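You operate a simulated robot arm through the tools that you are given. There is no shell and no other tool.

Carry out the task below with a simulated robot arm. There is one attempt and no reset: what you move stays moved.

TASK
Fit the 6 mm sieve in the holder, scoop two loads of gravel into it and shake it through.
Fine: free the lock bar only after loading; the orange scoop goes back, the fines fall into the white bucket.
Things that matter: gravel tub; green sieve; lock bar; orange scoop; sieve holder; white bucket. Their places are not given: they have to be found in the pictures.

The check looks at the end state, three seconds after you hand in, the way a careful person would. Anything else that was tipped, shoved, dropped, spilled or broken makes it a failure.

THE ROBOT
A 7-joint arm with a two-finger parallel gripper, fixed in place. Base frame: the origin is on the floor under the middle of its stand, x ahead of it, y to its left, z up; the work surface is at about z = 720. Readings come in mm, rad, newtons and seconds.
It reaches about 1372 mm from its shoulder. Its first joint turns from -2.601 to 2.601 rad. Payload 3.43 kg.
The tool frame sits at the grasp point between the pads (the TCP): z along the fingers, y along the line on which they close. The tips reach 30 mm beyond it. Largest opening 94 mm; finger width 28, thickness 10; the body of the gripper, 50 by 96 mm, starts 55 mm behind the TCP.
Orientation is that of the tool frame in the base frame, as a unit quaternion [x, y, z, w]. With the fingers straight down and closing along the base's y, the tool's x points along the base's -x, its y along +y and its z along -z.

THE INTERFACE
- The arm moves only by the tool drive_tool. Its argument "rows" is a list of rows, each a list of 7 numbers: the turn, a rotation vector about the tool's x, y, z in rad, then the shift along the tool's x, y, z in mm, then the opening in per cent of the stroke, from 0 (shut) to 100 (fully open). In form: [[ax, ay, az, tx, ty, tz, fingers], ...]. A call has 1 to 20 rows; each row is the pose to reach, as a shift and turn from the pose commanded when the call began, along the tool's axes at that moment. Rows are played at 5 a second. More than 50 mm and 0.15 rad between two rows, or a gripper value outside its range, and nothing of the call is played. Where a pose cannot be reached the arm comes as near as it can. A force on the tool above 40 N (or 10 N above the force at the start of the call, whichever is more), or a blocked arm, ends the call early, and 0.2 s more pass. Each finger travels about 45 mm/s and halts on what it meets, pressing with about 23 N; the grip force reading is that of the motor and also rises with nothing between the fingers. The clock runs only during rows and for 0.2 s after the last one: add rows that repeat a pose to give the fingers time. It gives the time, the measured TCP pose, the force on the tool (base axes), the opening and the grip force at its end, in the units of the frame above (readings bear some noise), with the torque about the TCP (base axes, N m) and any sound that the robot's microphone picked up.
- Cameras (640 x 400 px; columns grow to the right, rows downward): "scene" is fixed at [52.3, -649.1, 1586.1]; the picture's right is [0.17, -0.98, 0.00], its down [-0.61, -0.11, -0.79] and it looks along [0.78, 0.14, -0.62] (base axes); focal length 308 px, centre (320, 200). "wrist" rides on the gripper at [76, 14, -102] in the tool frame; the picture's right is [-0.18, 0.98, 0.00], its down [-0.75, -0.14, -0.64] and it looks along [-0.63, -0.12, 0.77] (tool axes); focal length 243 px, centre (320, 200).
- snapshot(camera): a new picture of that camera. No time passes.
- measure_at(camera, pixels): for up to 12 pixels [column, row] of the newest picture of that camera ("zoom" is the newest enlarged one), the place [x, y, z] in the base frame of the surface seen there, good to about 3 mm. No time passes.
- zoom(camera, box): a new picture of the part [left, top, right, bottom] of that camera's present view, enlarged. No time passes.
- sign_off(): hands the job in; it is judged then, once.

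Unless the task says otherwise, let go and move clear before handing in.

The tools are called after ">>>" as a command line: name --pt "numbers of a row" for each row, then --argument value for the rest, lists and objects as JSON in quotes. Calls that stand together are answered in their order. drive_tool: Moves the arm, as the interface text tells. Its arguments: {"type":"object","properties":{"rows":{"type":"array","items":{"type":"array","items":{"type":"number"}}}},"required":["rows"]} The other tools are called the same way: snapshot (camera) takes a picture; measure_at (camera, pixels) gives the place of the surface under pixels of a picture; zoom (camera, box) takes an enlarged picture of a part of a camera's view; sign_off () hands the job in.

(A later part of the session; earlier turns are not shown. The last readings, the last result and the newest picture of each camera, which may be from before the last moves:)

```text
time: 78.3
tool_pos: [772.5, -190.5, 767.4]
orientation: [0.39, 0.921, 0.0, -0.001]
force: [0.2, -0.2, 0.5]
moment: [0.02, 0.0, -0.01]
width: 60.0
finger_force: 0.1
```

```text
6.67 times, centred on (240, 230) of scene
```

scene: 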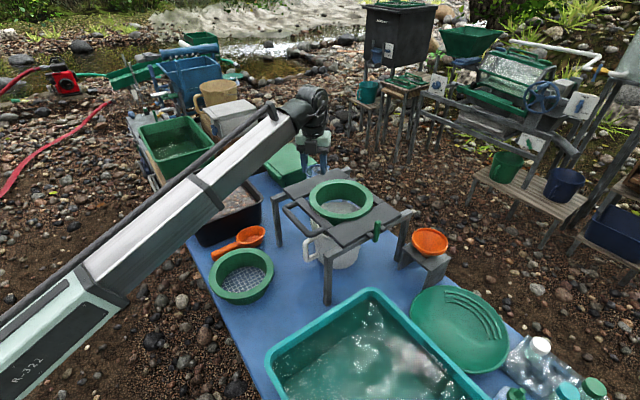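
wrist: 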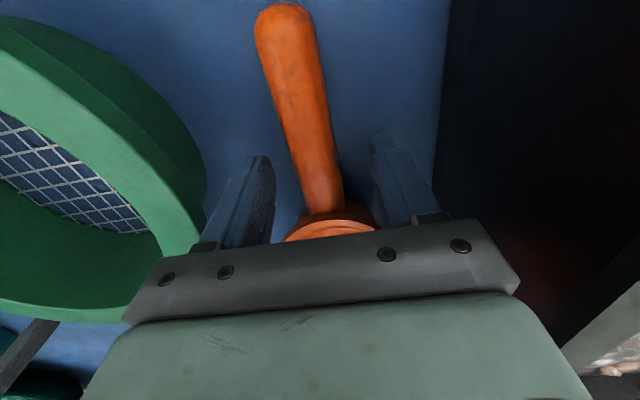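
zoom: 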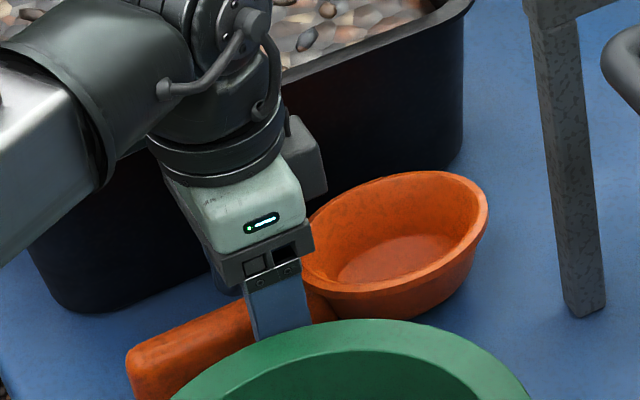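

The grip location looks right. I'll note the scoop's home grasp pose as TCP (772.5,-190.5,767) at yaw 45.9°, then close on the handle.

>>> drive_tool --pt "0 0 0 0 0 0 45" --pt "0 0 0 0 0 0 30" --pt "0 0 0 0 0 0 15" --pt "0 0 0 0 0 0 0" --pt "0 0 0 0 0 0 0" --pt "0 0 0 0 0 0 0" --pt "0 0 0 0 0 0 0"

>>> snapshot --camera "wrist"

```text
time: 79.9
tool_pos: [772.1, -189.4, 767.5]
orientation: [0.39, 0.921, 0.0, -0.001]
force: [0.3, 0.6, 0.5]
moment: [0.0, 0.0, 0.0]
width: 24.2
finger_force: 22.9
```

```text
taken
```

wrist: 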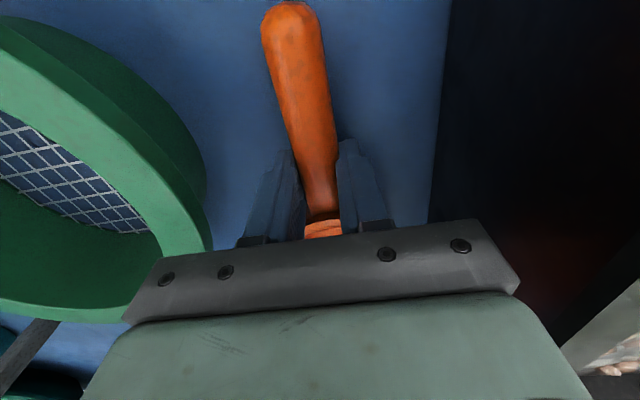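

The scoop is gripped at 24.2 mm. The bowl centre is about 81 mm ahead of the TCP (tool -x), its rim 4 mm above the TCP and its bottom 47 mm below. I'll lift straight up.

>>> drive_tool --pt "0 0 0 0 0 -2 0" --pt "0 0 0 0 0 -6 0" --pt "0 0 0 0 0 -14 0" --pt "0 0 0 0 0 -26 0" --pt "0 0 0 0 0 -40 0" --pt "0 0 0 0 0 -56 0" --pt "0 0 0 0 0 -72 0" --pt "0 0 0 0 0 -88 0" --pt "0 0 0 0 0 -104 0" --pt "0 0 0 0 0 -120 0" --pt "0 0 0 0 0 -136 0" --pt "0 0 0 0 0 -152 0" --pt "0 0 0 0 0 -168 0" --pt "0 0 0 0 0 -184 0" --pt "0 0 0 0 0 -196 0" --pt "0 0 0 0 0 -204 0" --pt "0 0 0 0 0 -208 0" --pt "0 0 0 0 0 -208 0"

>>> snapshot --camera "scene"

>>> zoom --camera "scene" --box '[180, 110, 320, 210]'

```text
time: 83.7
tool_pos: [772.8, -189.8, 975.0]
orientation: [0.39, 0.921, 0.0, -0.002]
force: [0.0, -0.2, -0.9]
moment: [0.01, 0.04, 0.01]
width: 24.2
finger_force: 22.9
```

```text
taken
```

scene: 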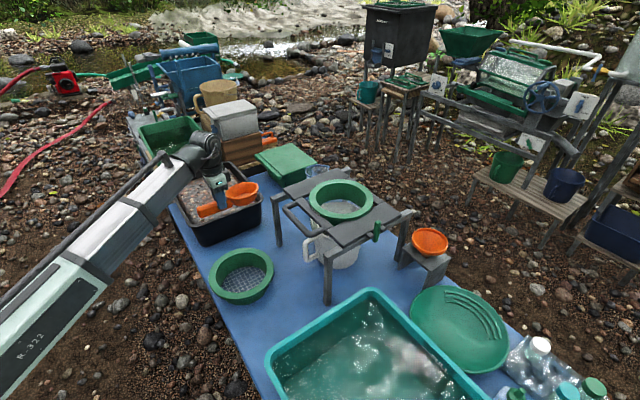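

```text
4.00 times, centred on (250, 160) of scene
```

zoom: 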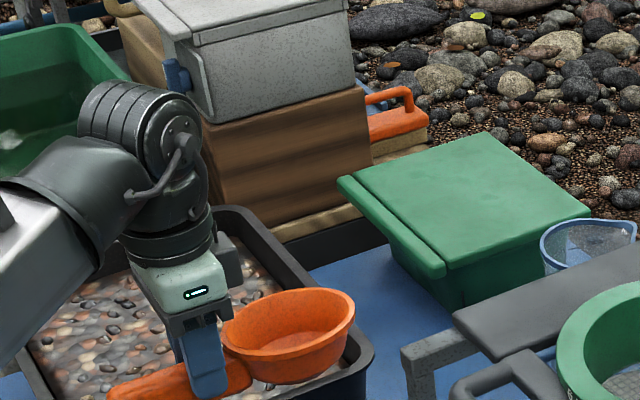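

The scoop is up, light and level. Before swinging over the tub I'll check how tall the objects behind it are.

>>> measure_at --camera "scene" --pixels '[[230, 105], [205, 112], [255, 118], [240, 130], [245, 150], [215, 90], [170, 130], [265, 140], [285, 160], [310, 170], [150, 125], [200, 175]]'

```text
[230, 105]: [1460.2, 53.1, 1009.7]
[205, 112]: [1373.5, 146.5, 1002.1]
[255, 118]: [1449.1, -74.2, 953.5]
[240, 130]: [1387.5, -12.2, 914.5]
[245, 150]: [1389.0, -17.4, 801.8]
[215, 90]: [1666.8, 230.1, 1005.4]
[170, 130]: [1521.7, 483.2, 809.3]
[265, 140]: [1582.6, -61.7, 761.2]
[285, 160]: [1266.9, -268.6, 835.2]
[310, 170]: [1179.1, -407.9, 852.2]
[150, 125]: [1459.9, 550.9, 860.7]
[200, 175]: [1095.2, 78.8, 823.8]
```

Everything tall is beyond x≈1370, so there is room. I'll move over the tub while yawing +89°, so the bowl points back toward the robot's right (-w direction).

>>> drive_tool --pt "0 0 0.02 -1 4 0 0" --pt "0 0 0.07 -3 14 0 0" --pt "0 0 0.15 -6 30 0 0" --pt "0 0 0.24 -9 49 0 0" --pt "0 0 0.33 -12.5 68 0 0" --pt "0 0 0.42 -16 88 0 0" --pt "0 0 0.51 -20 108 0 0" --pt "0 0 0.6 -23.5 128 0 0" --pt "0 0 0.69 -27 148 0 0" --pt "0 0 0.78 -31 168 0 0" --pt "0 0 0.87 -34.5 188 0 0" --pt "0 0 0.96 -38 208 0 0" --pt "0 0 1.05 -42 228 0 0" --pt "0 0 1.14 -45.5 248 0 0" --pt "0 0 1.23 -49 268 0 0" --pt "0 0 1.32 -53 288 0 0" --pt "0 0 1.41 -56.5 308 0 0" --pt "0 0 1.49 -60 325 0 0" --pt "0 0 1.54 -62 336 0 0" --pt "0 0 1.555 -62.2 338.3 0 0"

>>> snapshot --camera "scene"

>>> snapshot --camera "wrist"

```text
time: 87.9
tool_pos: [1058.1, 0.2, 975.5]
orientation: [0.924, 0.383, -0.001, -0.001]
force: [0.5, -1.0, -1.4]
moment: [-0.02, -0.03, 0.0]
width: 24.0
finger_force: 22.6
```

```text
taken
```

scene: 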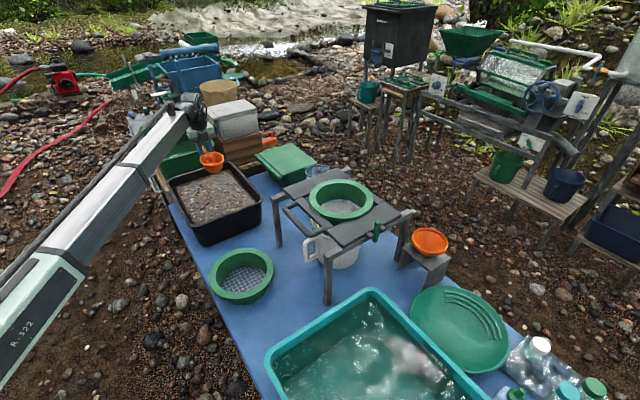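

```text
taken
```

wrist: 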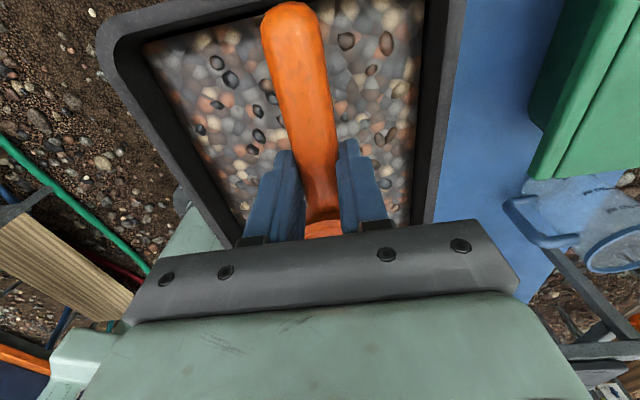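

The scoop hangs over the tub with the bowl toward -w. I'll tip the nose down 40° and ease it into the gravel, watching the force.

>>> drive_tool --pt "0 0.05 0 0 0 2 0" --pt "0 0.14 0 0 0 6 0" --pt "0 0.24 0 0 0 12 0" --pt "0 0.34 0 0 0 18 0" --pt "0 0.44 0 0 0 25 0" --pt "0 0.54 0 0 0 32 0" --pt "0 0.63 0 0 0 40 0" --pt "0 0.7 0 0 0 48 0" --pt "0 0.7 0 0 0 56 0" --pt "0 0.7 0 0 0 64 0" --pt "0 0.7 0 0 0 70 0" --pt "0 0.7 0 0 0 70 0"

>>> snapshot --camera "scene"

>>> zoom --camera "scene" --box '[150, 110, 290, 250]'

```text
time: 90.5
tool_pos: [1059.8, 0.3, 904.8]
orientation: [0.868, 0.358, 0.317, -0.131]
force: [0.3, 1.0, -1.2]
moment: [0.02, -0.01, -0.01]
width: 24.1
finger_force: 23.3
```

```text
taken
```

scene: 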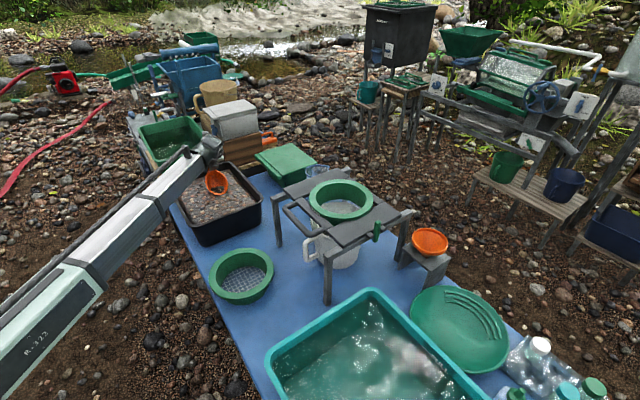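

```text
2.86 times, centred on (220, 180) of scene
```

zoom: 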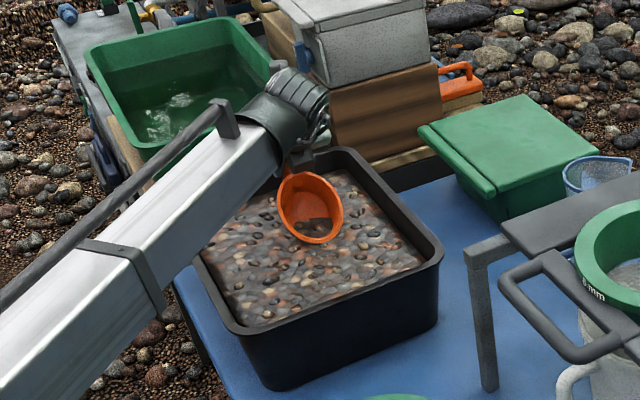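

Something brownish already shows inside the bowl near (222,190). I'll zoom in.

>>> zoom --camera "scene" --box '[195, 155, 245, 205]'

>>> measure_at --camera "scene" --pixels '[[208, 172], [218, 170], [228, 183], [224, 194], [212, 190], [220, 188], [216, 180], [205, 182], [235, 200], [222, 197]]'

```text
8.00 times, centred on (220, 180) of scene
```

zoom: 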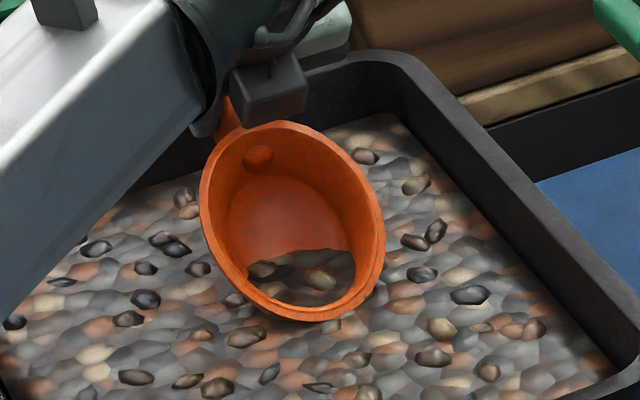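

```text
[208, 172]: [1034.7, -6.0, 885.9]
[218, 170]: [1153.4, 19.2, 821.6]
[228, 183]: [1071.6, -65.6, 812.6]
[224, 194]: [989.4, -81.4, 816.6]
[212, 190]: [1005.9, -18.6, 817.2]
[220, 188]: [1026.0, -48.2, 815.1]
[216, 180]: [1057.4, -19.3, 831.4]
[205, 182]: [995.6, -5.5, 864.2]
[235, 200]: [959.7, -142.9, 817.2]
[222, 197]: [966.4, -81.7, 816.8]
```

What shows in the bowl is the gravel surface itself, and there has been no resistance so far. I'll plunge about 40 mm deeper and push forward through the gravel.

>>> drive_tool --pt "0 0 0 -3.9 0 4.6 0" --pt "0 0 0 -9 0 10.7 0" --pt "0 0 0 -14.2 0 16.8 0" --pt "0 0 0 -19.3 0 23 0" --pt "0 0 0 -23.8 0 28.3 0" --pt "0 0 0 -27 0 32.1 0" --pt "0 0 0 -34.7 0 25.7 0" --pt "0 0 0 -43.9 0 17.9 0" --pt "0 0 0 -53 0 10.2 0" --pt "0 0 0 -62.2 0 2.5 0" --pt "0 0 0 -71.4 0 -5.3 0" --pt "0 0 0 -79 0 -11.7 0"

>>> snapshot --camera "scene"

>>> zoom --camera "scene" --box '[165, 140, 275, 250]'

```text
time: 93.1
tool_pos: [1011.2, -50.2, 864.0]
orientation: [0.869, 0.359, 0.316, -0.13]
force: [3.7, 3.9, 12.9]
moment: [-0.4, 0.41, 0.01]
width: 24.8
finger_force: 22.6
```

```text
taken
```

scene: 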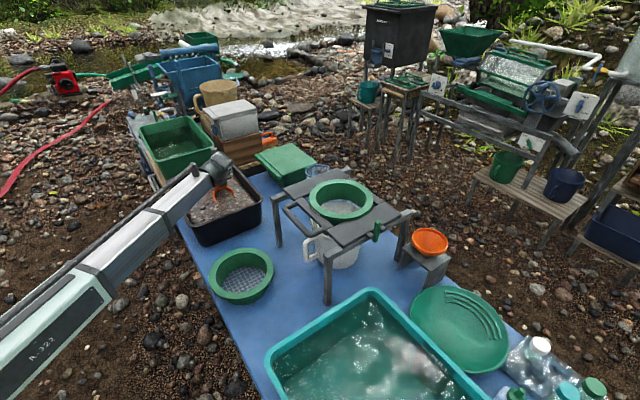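

```text
3.64 times, centred on (220, 195) of scene
```

zoom: 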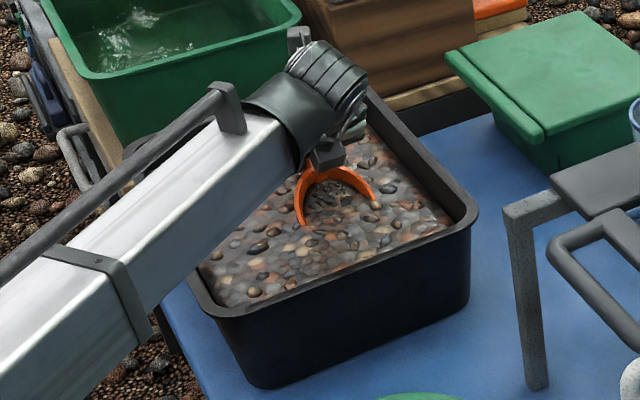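

The bowl is ploughing in the gravel with about 13 N of resistance. I'll level it out now, keeping it low, and then lift.

>>> drive_tool --pt "0 -0.08 0 -3.6 0 -0.4 0" --pt "0 -0.18 0 -7.8 0 -0.1 0" --pt "0 -0.28 0 -11.9 0 1.7 0" --pt "0 -0.38 0 -15.3 0 4.1 0" --pt "0 -0.48 0 -17.4 0 5.1 0" --pt "0 -0.58 0 -18 0 5.8 0" --pt "0 -0.68 0 -18 0 5.8 0" --pt "0 -0.76 0 -18 0 5.8 0" --pt "0 -0.77 0 -14.1 0 1.3 0" --pt "0 -0.77 0 -7.7 0 -6.4 0"

>>> snapshot --camera "scene"

>>> zoom --camera "scene" --box '[165, 140, 275, 250]'

```text
time: 95.3
tool_pos: [1004.7, -55.6, 863.6]
orientation: [0.923, 0.382, -0.034, 0.014]
force: [0.1, -0.5, -3.5]
moment: [0.05, -0.06, -0.01]
width: 24.7
finger_force: 23.1
```

```text
taken
```

scene: 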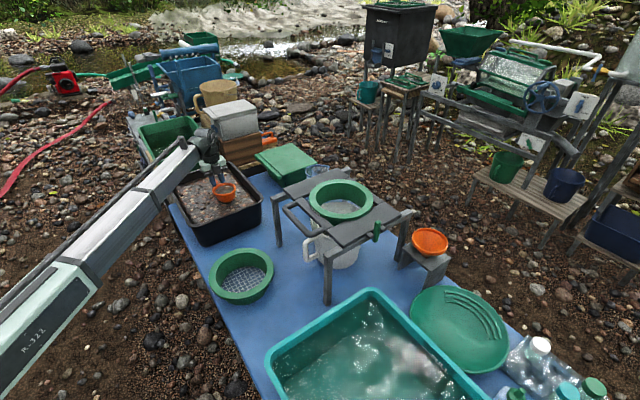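

```text
3.64 times, centred on (220, 195) of scene
```

zoom: 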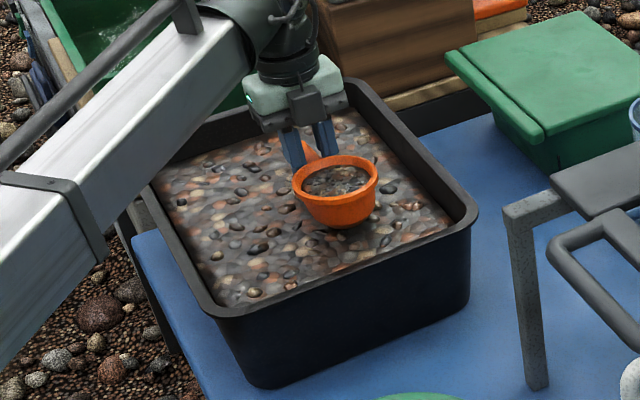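

The bowl now holds gravel: it shows in the picture and the weight rose by about 2 N. I'll zoom in to check the load before lifting.

>>> zoom --camera "scene" --box '[200, 165, 250, 205]'

>>> drive_tool --pt "0 0 0 0 0 -3 0" --pt "0 0 0 0 0 -9 0" --pt "0 0 0 0 0 -18 0" --pt "0 0 0 0 0 -30 0" --pt "0 0 0 0 0 -44 0" --pt "0 0 0 0 0 -58 0" --pt "0 0 0 0 0 -72 0" --pt "0 0 0 0 0 -86 0" --pt "0 0 0 0 0 -100 0" --pt "0 0 0 0 0 -110 0" --pt "0 0 0 0 0 -116 0" --pt "0 0 0 0 0 -118 0" --pt "0 0 0 0 0 -118 0"

>>> snapshot --camera "scene"

>>> zoom --camera "scene" --box '[165, 110, 275, 220]'

```text
10.00 times, centred on (225, 185) of scene
```

zoom: 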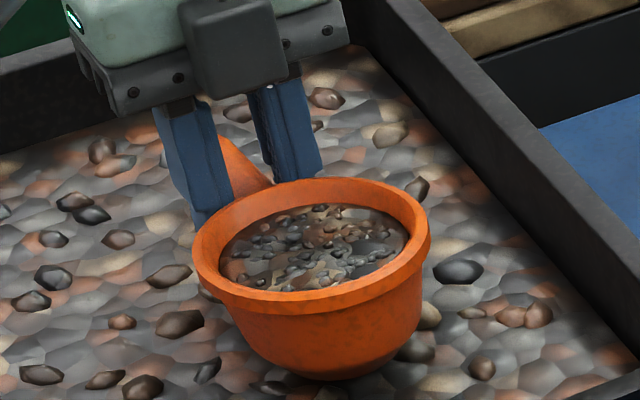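

```text
time: 98.1
tool_pos: [1011.6, -48.8, 981.5]
orientation: [0.923, 0.383, -0.034, 0.012]
force: [0.3, -0.5, -4.3]
moment: [0.06, 0.0, 0.0]
width: 24.8
finger_force: 23.1
```

```text
taken
```

scene: 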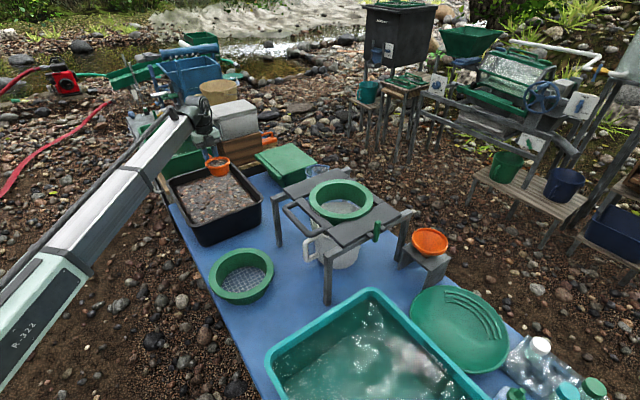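

```text
3.64 times, centred on (220, 165) of scene
```

zoom: 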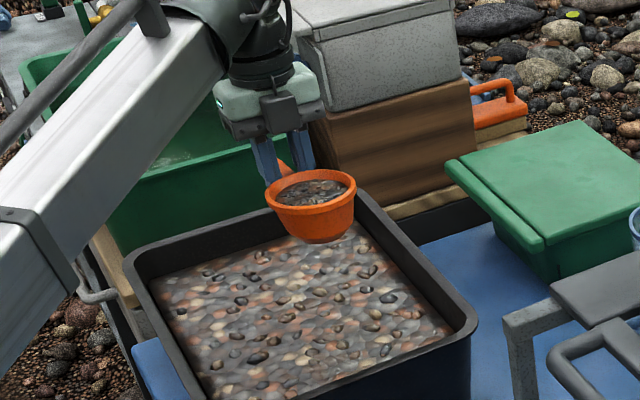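

The bowl is about three-quarters full and stable. I'll carry it toward the sieve while rising, levelling the small nose-up tilt and yawing toward 155°.

>>> drive_tool --pt "0 0.001 0.003 -2.2 1.5 -1.2 0" --pt "0 0.002 0.01 -6.7 4.5 -3.6 0" --pt "0.001 0.005 0.024 -15.7 10.5 -8.3 0" --pt "0.001 0.008 0.042 -26.9 17.9 -14.2 0" --pt "0.002 0.012 0.061 -39.3 26.1 -20.7 0" --pt "0.003 0.016 0.082 -52.7 35.1 -27.8 0" --pt "0.004 0.021 0.103 -66.2 44.1 -35 0" --pt "0.004 0.025 0.124 -79.6 53 -42.1 0" --pt "0.005 0.029 0.145 -93.1 62 -49.2 0" --pt "0.006 0.033 0.166 -106.5 71 -56.3 0" --pt "0.007 0.037 0.187 -120 79.9 -63.4 0" --pt "0.007 0.042 0.208 -133.5 88.9 -70.5 0" --pt "0.008 0.046 0.229 -146.9 97.9 -77.6 0" --pt "0.009 0.05 0.25 -160.4 106.8 -84.7 0" --pt "0.009 0.054 0.27 -173.8 115.8 -91.8 0" --pt "0.01 0.058 0.29 -186.2 124 -98.4 0" --pt "0.011 0.062 0.309 -198.5 132.2 -104.9 0" --pt "0.011 0.065 0.326 -209.7 139.7 -110.8 0" --pt "0.012 0.068 0.34 -218.7 145.7 -115.5 0" --pt "0.0122 0.07 0.349 -224.3 149.4 -118.5 0"

>>> snapshot --camera "scene"

```text
time: 102.3
tool_pos: [963.4, -306.3, 1115.9]
orientation: [0.977, 0.216, 0.0, -0.001]
force: [0.3, 0.2, -3.4]
moment: [0.03, 0.0, 0.01]
width: 24.7
finger_force: 23.0
```

```text
taken
```

scene: 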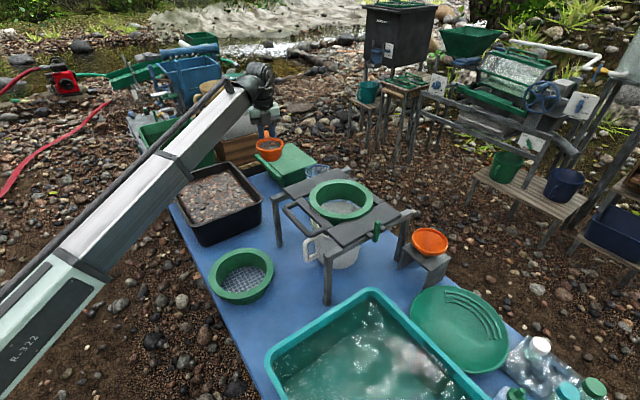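

The scoop is steady at z=1116. I'll continue to the pour position beside the sieve, TCP about (919,-564).

>>> drive_tool --pt "0 0 0 -1.5 2.1 0 0" --pt "0 0 0 -4.5 6.4 0 0" --pt "0 0 0 -10.4 15 0 0" --pt "0 0 0 -17.9 25.8 0 0" --pt "0 0 0 -26.1 37.6 0 0" --pt "0 0 0 -35.1 50.5 0 0" --pt "0 0 0 -44 63.3 0 0" --pt "0 0 0 -53 76.2 0 0" --pt "0 0 0 -61.9 89.1 0 0" --pt "0 0 0 -70.9 102 0 0" --pt "0 0 0 -79.8 114.9 0 0" --pt "0 0 0 -88.8 127.7 0 0" --pt "0 0 0 -97.7 140.6 0 0" --pt "0 0 0 -106.7 153.5 0 0" --pt "0 0 0 -115.6 166.4 0 0" --pt "0 0 0 -123.8 178.2 0 0" --pt "0 0 0 -132 190 0 0" --pt "0 0 0 -139.5 200.7 0 0" --pt "0 0 0 -145.5 209.3 0 0" --pt "0 0 0 -149.2 214.7 0 0"

>>> snapshot --camera "scene"

>>> zoom --camera "scene" --box '[260, 110, 420, 230]'

>>> snapshot --camera "wrist"

```text
time: 106.5
tool_pos: [920.6, -565.9, 1114.6]
orientation: [0.976, 0.216, 0.0, 0.0]
force: [-0.5, 0.1, -3.7]
moment: [0.01, -0.06, 0.02]
width: 24.8
finger_force: 22.6
```

```text
taken
```

scene: 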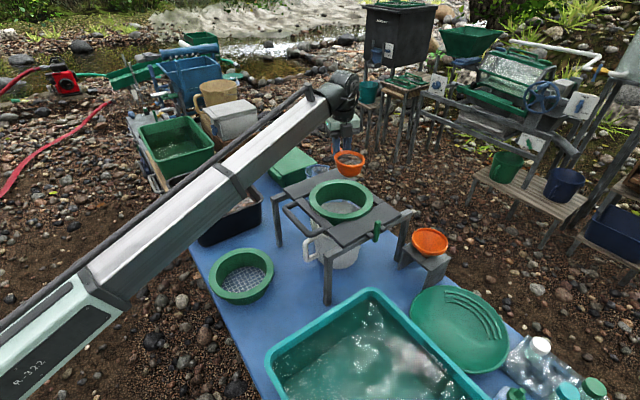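

```text
3.33 times, centred on (340, 170) of scene
```

zoom: 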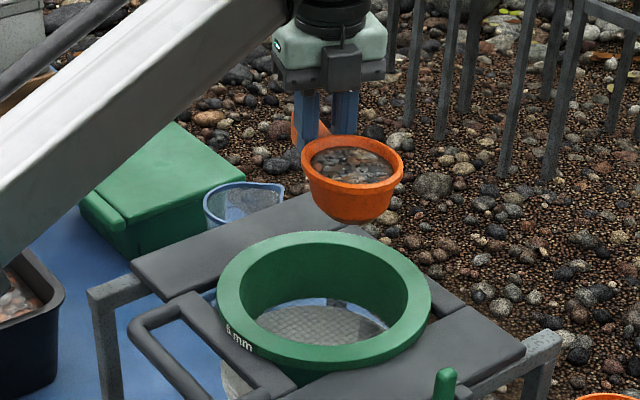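

```text
taken
```

wrist: 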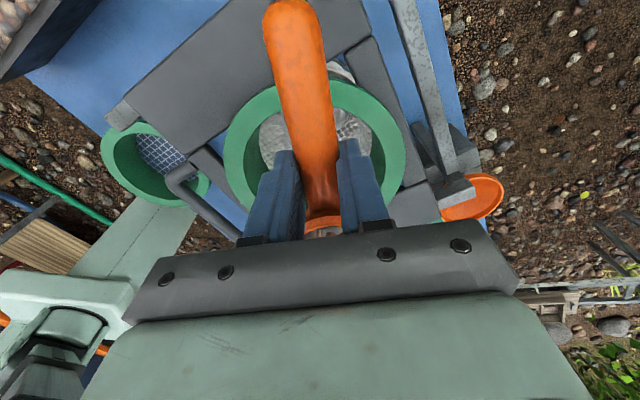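

I'll verify where the bowl rim sits relative to the sieve before tipping.

>>> measure_at --camera "scene" --pixels '[[335, 158], [365, 158], [350, 151], [349, 165], [350, 158], [310, 200], [371, 200], [340, 181], [340, 221], [345, 212]]'

```text
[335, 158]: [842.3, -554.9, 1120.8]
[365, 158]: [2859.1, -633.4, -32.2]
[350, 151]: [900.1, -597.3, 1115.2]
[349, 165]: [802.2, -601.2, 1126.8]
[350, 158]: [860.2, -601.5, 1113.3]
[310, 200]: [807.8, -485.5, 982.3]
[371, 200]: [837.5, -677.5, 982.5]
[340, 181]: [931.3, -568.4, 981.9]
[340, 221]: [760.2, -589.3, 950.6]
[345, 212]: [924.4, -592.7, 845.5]
```

The bowl centre at (850,-600) is 24 mm to the outer side of the sieve centre at (837,-580), which suits a roll pour toward the inside. I'll start rolling the scoop about its handle, in stages.

>>> drive_tool --pt "-0.04 0 0 0 0 0 0" --pt "-0.12 0 0 0 0 0 0" --pt "-0.22 0 0 0 0 0 0" --pt "-0.32 0 0 0 0 0 0" --pt "-0.42 0 0 0 0 0 0" --pt "-0.52 0 0 0 0 0 0" --pt "-0.6 0 0 0 0 0 0" --pt "-0.65 0 0 0 0 0 0" --pt "-0.65 0 0 0 0 0 0"

>>> snapshot --camera "scene"

>>> zoom --camera "scene" --box '[260, 110, 420, 230]'

```text
time: 108.5
tool_pos: [919.0, -564.8, 1115.3]
orientation: [0.925, 0.204, 0.07, 0.312]
force: [0.5, 0.4, -3.6]
moment: [0.09, -0.01, -0.02]
width: 24.5
finger_force: 23.0
```

```text
taken
```

scene: 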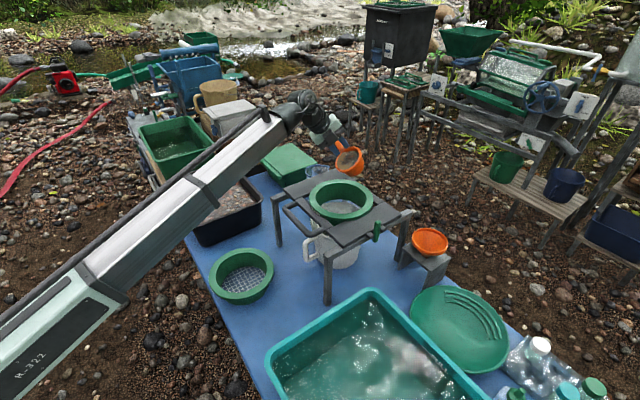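

```text
3.33 times, centred on (340, 170) of scene
```

zoom: 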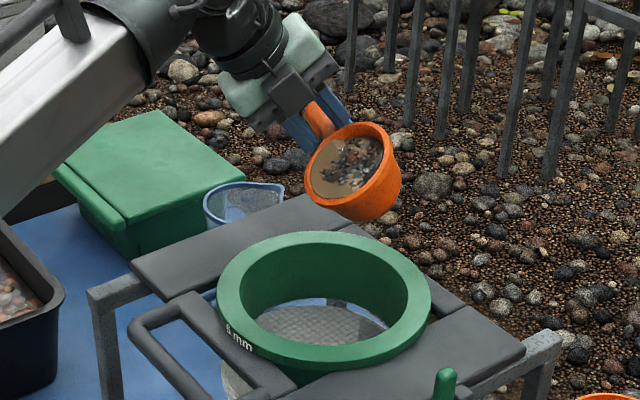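

The roll is going the right way and the gravel is still in the bowl. I'll keep rolling to about 103° to empty it over the sieve.

>>> drive_tool --pt "-0.04 0 0 0 0 0 0" --pt "-0.12 0 0 0 0 0 0" --pt "-0.22 0 0 0 0 0 0" --pt "-0.32 0 0 0 0 0 0" --pt "-0.42 0 0 0 0 0 0" --pt "-0.52 0 0 0 0 0 0" --pt "-0.62 0 0 0 0 0 0" --pt "-0.72 0 0 0 0 0 0" --pt "-0.82 0 0 0 0 0 0" --pt "-0.92 0 0 0 0 0 0" --pt "-1.02 0 0 0 0 0 0" --pt "-1.1 0 0 0 0 0 0" --pt "-1.15 0 0 0 0 0 0" --pt "-1.15 0 0 0 0 0 0"

>>> snapshot --camera "scene"

>>> zoom --camera "scene" --box '[260, 110, 420, 230]'

```text
time: 111.5
tool_pos: [919.4, -565.2, 1114.6]
orientation: [0.674, 0.149, 0.157, 0.707]
force: [-1.0, 0.2, -1.5]
moment: [0.03, 0.02, -0.01]
width: 24.1
finger_force: 23.2
out of reach, approached as far as the arm can: row 11, 12, 13, 14
```

```text
taken
```

scene: 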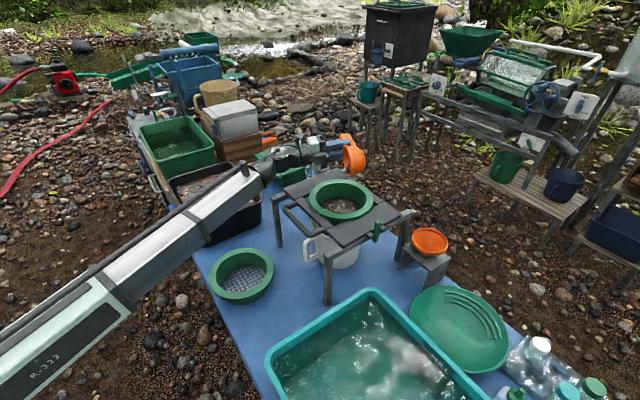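

```text
3.33 times, centred on (340, 170) of scene
```

zoom: 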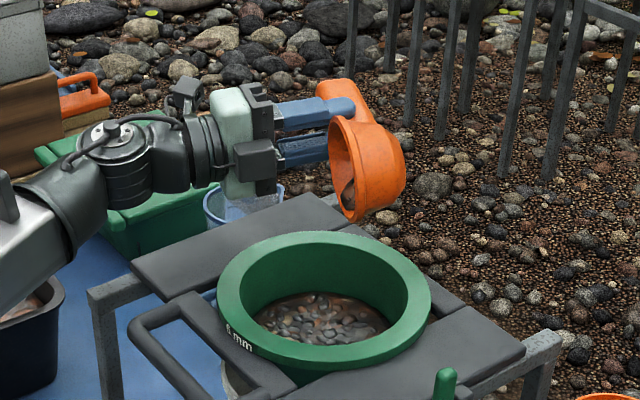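

Most of the gravel has landed in the sieve and a little clings in the bowl's lower lip. I'll zoom in to see how much and whether anything spilled.

>>> zoom --camera "scene" --box '[325, 125, 375, 175]'

>>> zoom --camera "scene" --box '[290, 165, 400, 245]'

```text
8.00 times, centred on (350, 150) of scene
```

zoom: 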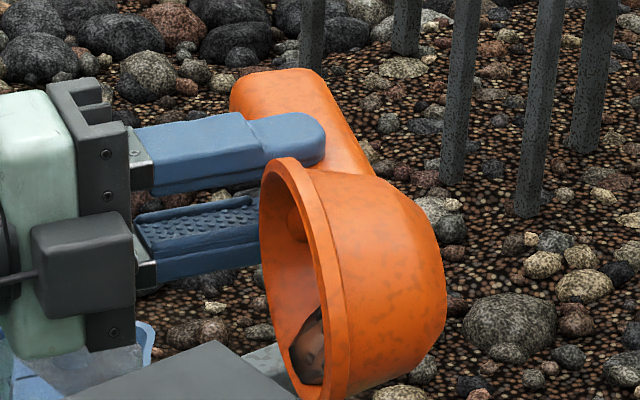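

```text
5.00 times, centred on (345, 205) of scene
```

zoom: 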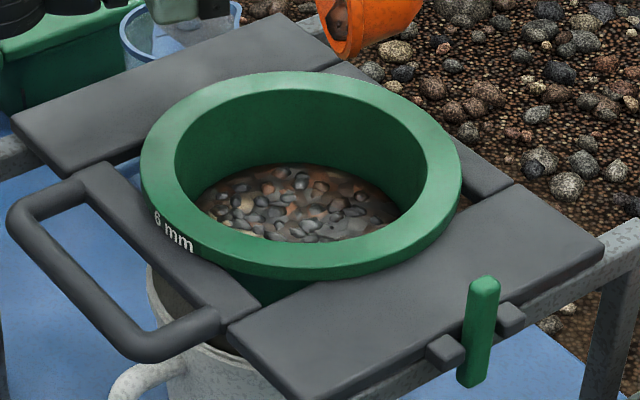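

About a tenth of the load remains, and the arm hit a joint limit at 93° of roll. I'll swing the tool toward a more radial heading while raising a little, which should allow more roll, keeping the bowl over the sieve.

>>> drive_tool --pt "0 0.02 0 0 2 -2 0" --pt "0 0.08 0 0 6 -6 0" --pt "0 0.16 0 0 12 -13 0" --pt "0 0.25 0 0 18 -21 0" --pt "0 0.34 0 0 23 -29 0" --pt "0 0.43 0 0 25 -37 0" --pt "0 0.5 0 0 25 -43 0" --pt "0 0.52 0 0 25 -44 0" --pt "-0.1 0.52 0.026 0 25 -44 0" --pt "-0.2 0.52 0.052 0 25 -44 0" --pt "-0.26 0.52 0.068 0 25 -44 0" --pt "-0.26 0.52 0.068 0 25 -44 0"

>>> snapshot --camera "scene"

>>> zoom --camera "scene" --box '[260, 110, 420, 230]'

```text
time: 114.1
tool_pos: [896.2, -525.0, 1152.1]
orientation: [0.576, 0.311, 0.34, 0.675]
force: [0.7, -0.7, -0.8]
moment: [0.05, 0.04, 0.01]
width: 24.5
finger_force: 23.5
out of reach, approached as far as the arm can: row 10, 11, 12
```

```text
taken
```

scene: 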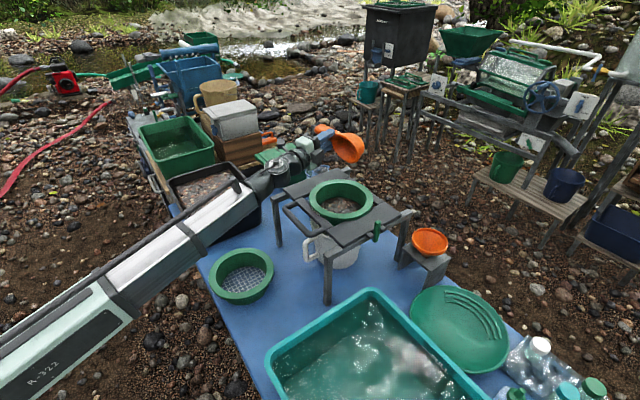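

```text
3.33 times, centred on (340, 170) of scene
```

zoom: 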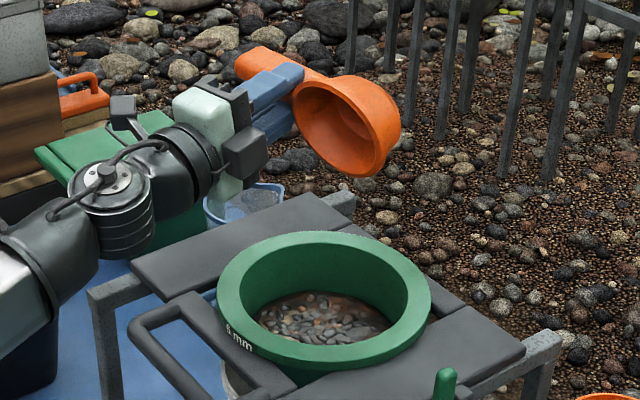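

The bowl is now completely empty and no stones show on the plates. I'll roll back level and return to the tub for the second load.

>>> drive_tool --pt "0.04 0 0 0 0 0 0" --pt "0.12 0.002 0.002 0 0 0 0" --pt "0.22 0.003 0.003 0 0 0 0" --pt "0.33 0.004 0.004 0 0 0 0" --pt "0.44 0.006 0.006 0 0 0 0" --pt "0.55 0.007 0.007 0 0 0 0" --pt "0.66 0.009 0.009 0 0 0 0" --pt "0.77 0.01 0.01 0 0 0 0" --pt "0.88 0.012 0.011 0 0 0 0" --pt "0.99 0.013 0.013 0 0 0 0" --pt "1.1 0.015 0.014 0 0 0 0" --pt "1.21 0.016 0.016 0 0 0 0" --pt "1.32 0.018 0.017 0 0 0 0" --pt "1.43 0.019 0.019 0 0 0 0" --pt "1.54 0.021 0.02 0 0 0 0" --pt "1.63 0.022 0.021 0 0 0 0" --pt "1.69 0.023 0.022 0 0 0 0" --pt "1.714 0.023 0.022 0 0 0 0" --pt "1.714 0.023 0.022 0 0 0 0"

>>> snapshot --camera "scene"

>>> zoom --camera "scene" --box '[280, 110, 420, 230]'

```text
time: 118.1
tool_pos: [898.0, -523.9, 1151.7]
orientation: [0.887, 0.462, 0.0, 0.001]
force: [-0.5, 1.2, -0.9]
moment: [0.01, -0.01, 0.01]
width: 24.3
finger_force: 23.1
out of reach, approached as far as the arm can: row 2
```

```text
taken
```

scene: 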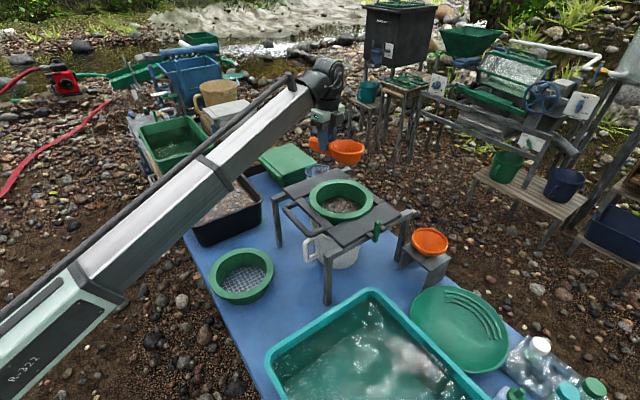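

```text
3.33 times, centred on (350, 170) of scene
```

zoom: 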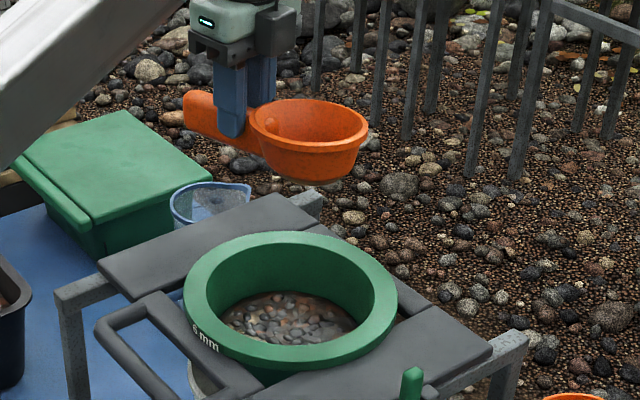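

Level again at yaw 125°, and the sieve holds the first load. I'll travel back toward the tub.

>>> drive_tool --pt "0 0 0.002 3 -1.3 0 0" --pt "0 0 0.005 9 -3.8 0 0" --pt "0 0 0.01 21 -8.9 0 0" --pt "0 0 0.018 36 -15.2 0 0" --pt "0 0 0.026 52.5 -22.2 0 0" --pt "0 0 0.035 70.5 -29.8 0 0" --pt "0 0 0.044 88.5 -37.5 0 0" --pt "0 0 0.053 106.5 -45.1 2 0" --pt "0 0 0.062 124.5 -52.7 4 0" --pt "0 0 0.071 142.5 -60.3 7 0" --pt "0 0 0.08 160.5 -67.9 10 0" --pt "0 0 0.089 178.5 -75.6 14 0" --pt "0 0 0.098 196.5 -83.2 18 0" --pt "0 0 0.107 214.5 -90.8 22 0" --pt "0 0 0.116 232.5 -98.4 26 0" --pt "0 0 0.125 249 -105.4 30 0" --pt "0 0 0.135 265.5 -112.4 34 0" --pt "0 0 0.15 280.5 -118.7 37 0" --pt "0 0 0.165 292.5 -123.8 39 0" --pt "0 0 0.175 300 -127 40 0"

```text
time: 122.3
tool_pos: [965.9, -204.5, 1112.5]
orientation: [0.924, 0.382, 0.0, 0.0]
force: [0.2, -0.2, -1.4]
moment: [-0.01, 0.01, 0.0]
width: 24.5
finger_force: 23.7
```

Next I'll go to the second dig start over the tub, one track over from the first.

>>> drive_tool --pt "0 0 0 2 -1.4 1.3 0" --pt "0 0 0 6.3 -4.1 3.8 0" --pt "0 0 0 14.8 -9.6 8.9 0" --pt "0 0 0 25.3 -16.5 15.3 0" --pt "0 0 0 36.9 -24 22.3 0" --pt "0 0 0 49.6 -32.3 30 0" --pt "0 0 0 62.2 -40.5 37.6 0" --pt "0 0 0 74.9 -48.8 45.3 0" --pt "0 0 0 87.6 -57 52.9 0" --pt "0 0 0 100.2 -65.3 60.6 0" --pt "0 0 0 112.9 -73.5 68.2 0" --pt "0 0 0 125.5 -81.8 75.9 0" --pt "0 0 0 138.2 -90 83.5 0" --pt "0 0 0 150.9 -98.2 91.2 0" --pt "0 0 0 163.5 -106.5 98.8 0" --pt "0 0 0 175.1 -114 105.8 0" --pt "0 0 0 186.7 -121.6 112.8 0" --pt "0 0 0 197.3 -128.5 119.2 0" --pt "0 0 0 205.7 -134 124.3 0" --pt "0 0 0 211 -137.4 127.5 0"

>>> snapshot --camera "scene"

>>> zoom --camera "scene" --box '[150, 110, 290, 250]'

```text
time: 126.5
tool_pos: [1017.0, 40.2, 984.7]
orientation: [0.924, 0.383, 0.001, 0.0]
force: [0.0, -0.3, -2.2]
moment: [0.01, -0.06, 0.02]
width: 24.3
finger_force: 23.7
```

```text
taken
```

scene: 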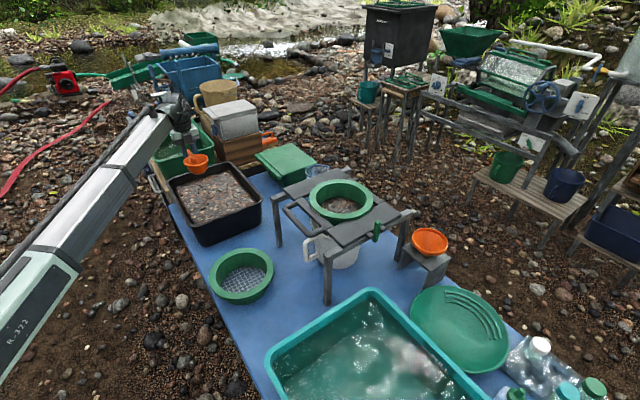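

```text
2.86 times, centred on (220, 180) of scene
```

zoom: 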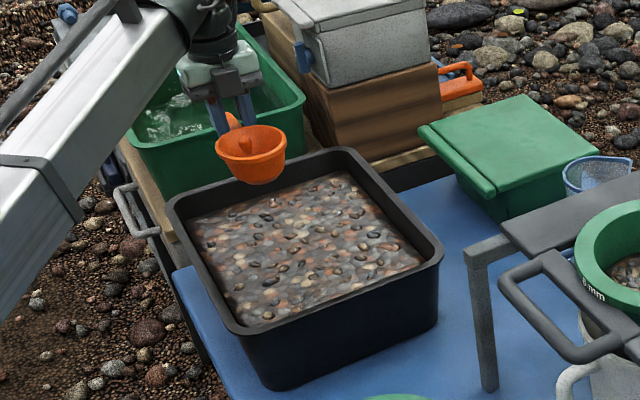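

The scoop is over the second track. It sits about 7° nose-up in the grip, so I'll tip a little further (46°) this time and lower to just above the gravel.

>>> drive_tool --pt "0 0.05 0 0 0 2 0" --pt "0 0.14 0 0 0 7 0" --pt "0 0.24 0 0 0 14 0" --pt "0 0.34 0 0 0 22 0" --pt "0 0.44 0 0 0 30 0" --pt "0 0.54 0 0 0 39 0" --pt "0 0.64 0 0 0 48 0" --pt "0 0.73 0 0 0 57 0" --pt "0 0.8 0 0 0 66 0" --pt "0 0.8 0 0 0 74 0" --pt "0 0.8 0 0 0 80 0" --pt "0 0.8 0 0 0 80 0"

>>> snapshot --camera "scene"

>>> zoom --camera "scene" --box '[165, 130, 265, 220]'

```text
time: 129.1
tool_pos: [1017.9, 41.4, 905.9]
orientation: [0.851, 0.353, 0.36, -0.149]
force: [-0.5, 0.7, -1.0]
moment: [-0.01, 0.04, -0.01]
width: 24.4
finger_force: 23.0
```

```text
taken
```

scene: 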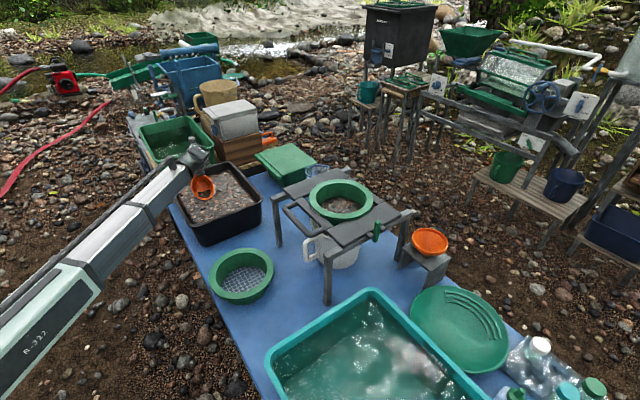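

```text
4.44 times, centred on (215, 175) of scene
```

zoom: 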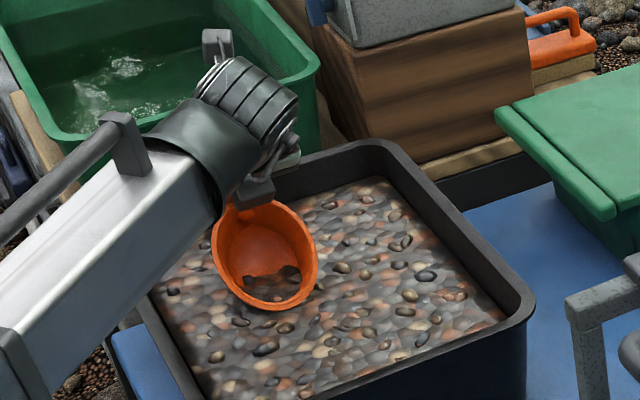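

I'll plunge and push forward as before.

>>> drive_tool --pt "0 0 0 -4.3 0 4.2 0" --pt "0 0 0 -10 0 9.8 0" --pt "0 0 0 -15.8 0 15.3 0" --pt "0 0 0 -21.5 0 20.9 0" --pt "0 0 0 -26.5 0 25.8 0" --pt "0 0 0 -30.8 0 30 0" --pt "0 0 0 -37.8 0 22.8 0" --pt "0 0 0 -46.1 0 14.2 0" --pt "0 0 0 -54.5 0 5.6 0" --pt "0 0 0 -62.9 0 -3 0" --pt "0 0 0 -71.2 0 -11.6 0" --pt "0 0 0 -78.2 0 -18.8 0"

>>> zoom --camera "scene" --box '[165, 130, 265, 220]'

```text
time: 131.7
tool_pos: [968.5, -8.4, 860.1]
orientation: [0.851, 0.353, 0.36, -0.149]
force: [4.0, 4.1, 14.2]
moment: [-0.4, 0.36, 0.01]
width: 24.8
finger_force: 23.3
```

```text
4.44 times, centred on (215, 175) of scene
```

zoom: 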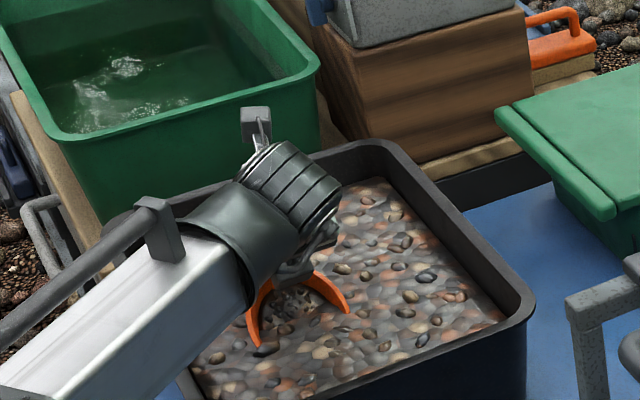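

Similar resistance, and the rim is half buried. I'll level out and lift.

>>> drive_tool --pt "0 -0.08 0 -2.8 0 -1.5 0" --pt "0 -0.18 0 -6.4 0 -2.2 0" --pt "0 -0.28 0 -9.9 0 -1.5 0" --pt "0 -0.38 0 -12.8 0 -0.2 0" --pt "0 -0.48 0 -14.9 0 0.5 0" --pt "0 -0.58 0 -15.6 0 1.2 0" --pt "0 -0.68 0 -15.6 0 1.2 0" --pt "0 -0.74 0 -15.6 0 1.2 0" --pt "0 -0.74 0 -11.3 0 -3 0" --pt "0 -0.74 0 -4.1 0 -10 0"

>>> snapshot --camera "scene"

>>> zoom --camera "scene" --box '[180, 150, 260, 210]'

```text
time: 133.9
tool_pos: [961.7, -14.6, 864.9]
orientation: [0.924, 0.382, 0.028, -0.012]
force: [-0.5, -0.4, -3.3]
moment: [0.01, -0.04, 0.01]
width: 24.9
finger_force: 23.2
```

```text
taken
```

scene: 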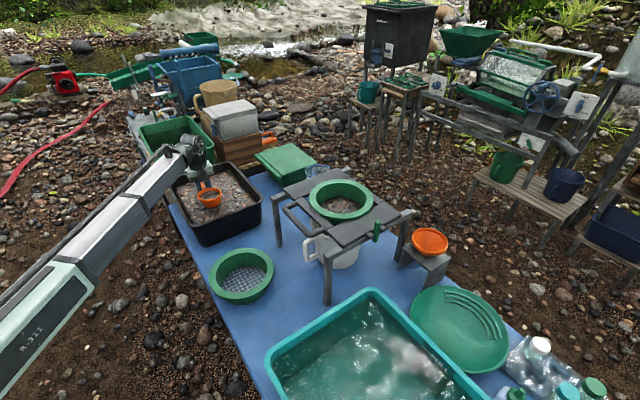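

```text
6.67 times, centred on (220, 180) of scene
```

zoom: 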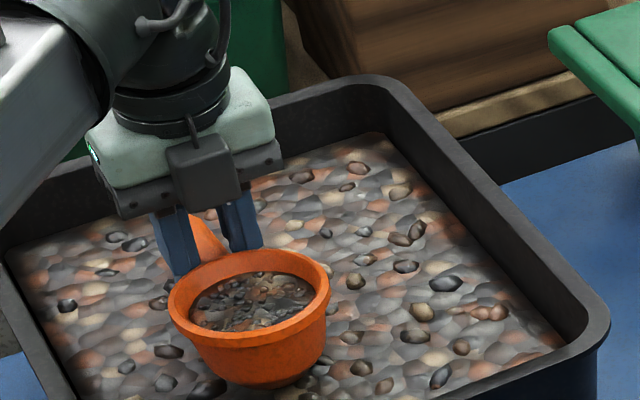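

The second load is in. I'll lift straight up.

>>> drive_tool --pt "0 0 0 0.2 0 -3 0" --pt "0 0 0 0.5 0 -9 0" --pt "0 0 0 1 0 -18 0" --pt "0 0 0 1.8 0 -30 0" --pt "0 0 0 2.6 0 -44 0" --pt "0 0 0 3.5 0 -58 0" --pt "0 0 0 4.3 0 -72 0" --pt "0 0 0 5.2 0 -86 0" --pt "0 0 0 6 0 -100 0" --pt "0 0 0 6.6 0 -110 0" --pt "0 0 0 7 0 -116 0" --pt "0 0 0 7 0 -118 0" --pt "0 0 0 7 0 -118 0"

>>> snapshot --camera "scene"

>>> zoom --camera "scene" --box '[170, 110, 270, 200]'

```text
time: 136.7
tool_pos: [961.4, -15.4, 983.0]
orientation: [0.924, 0.382, 0.028, -0.011]
force: [-0.1, 0.7, -2.8]
moment: [0.02, 0.0, -0.01]
width: 24.9
finger_force: 22.5
```

```text
taken
```

scene: 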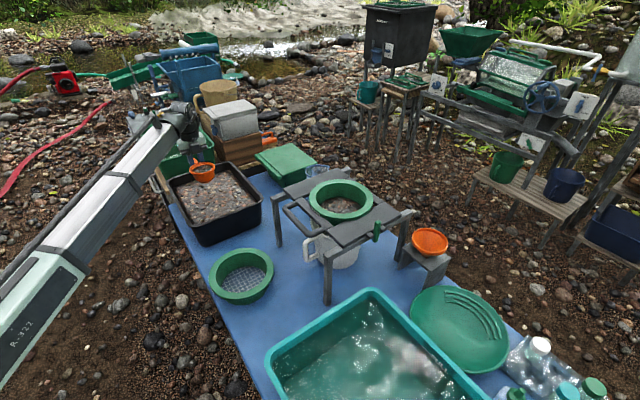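

```text
4.44 times, centred on (220, 155) of scene
```

zoom: 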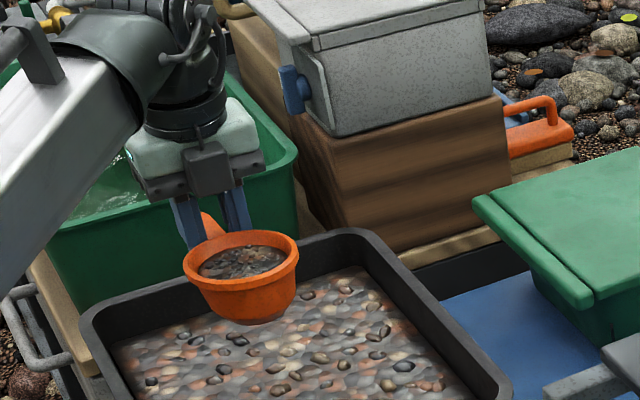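

The load is secure. I'll carry it back to the sieve, first half of the way rising.

>>> drive_tool --pt "0 -0.001 -0.002 -1.9 1.6 -1.3 0" --pt "0 -0.002 -0.005 -5.8 4.7 -4 0" --pt "0 -0.004 -0.012 -13.6 11 -9.4 0" --pt "0.001 -0.007 -0.021 -23.4 18.8 -16.1 0" --pt "0.001 -0.011 -0.031 -34.1 27.5 -23.5 0" --pt "0.001 -0.014 -0.041 -45.8 36.9 -31.5 0" --pt "0.001 -0.018 -0.052 -57.4 46.3 -39.6 0" --pt "0.002 -0.021 -0.062 -69.1 55.7 -47.6 0" --pt "0.002 -0.025 -0.073 -80.8 65.2 -55.7 0" --pt "0.002 -0.029 -0.083 -92.5 74.6 -63.7 0" --pt "0.003 -0.032 -0.094 -104.2 84 -71.7 0" --pt "0.003 -0.036 -0.104 -115.8 93.4 -79.8 0" --pt "0.003 -0.039 -0.115 -127.5 102.8 -87.8 0" --pt "0.004 -0.043 -0.125 -139.2 112.3 -95.9 0" --pt "0.004 -0.047 -0.136 -150.9 121.7 -103.9 0" --pt "0.004 -0.05 -0.145 -161.6 130.3 -111.3 0" --pt "0.004 -0.053 -0.155 -172.3 138.9 -118.7 0" --pt "0.005 -0.056 -0.164 -182 146.8 -125.4 0" --pt "0.005 -0.059 -0.171 -189.8 153.1 -130.7 0" --pt "0.005 -0.06 -0.175 -194.7 157 -134.1 0"

>>> snapshot --camera "scene"

```text
time: 140.9
tool_pos: [931.7, -269.1, 1106.0]
orientation: [0.887, 0.461, 0.001, 0.0]
force: [-0.4, 0.2, -3.1]
moment: [0.01, -0.05, -0.02]
width: 25.0
finger_force: 23.3
```

```text
taken
```

scene: 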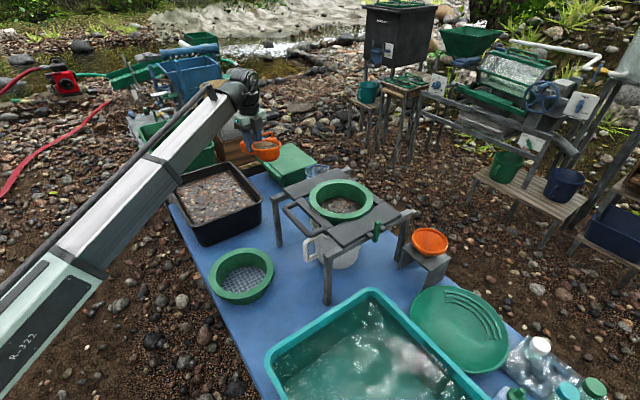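

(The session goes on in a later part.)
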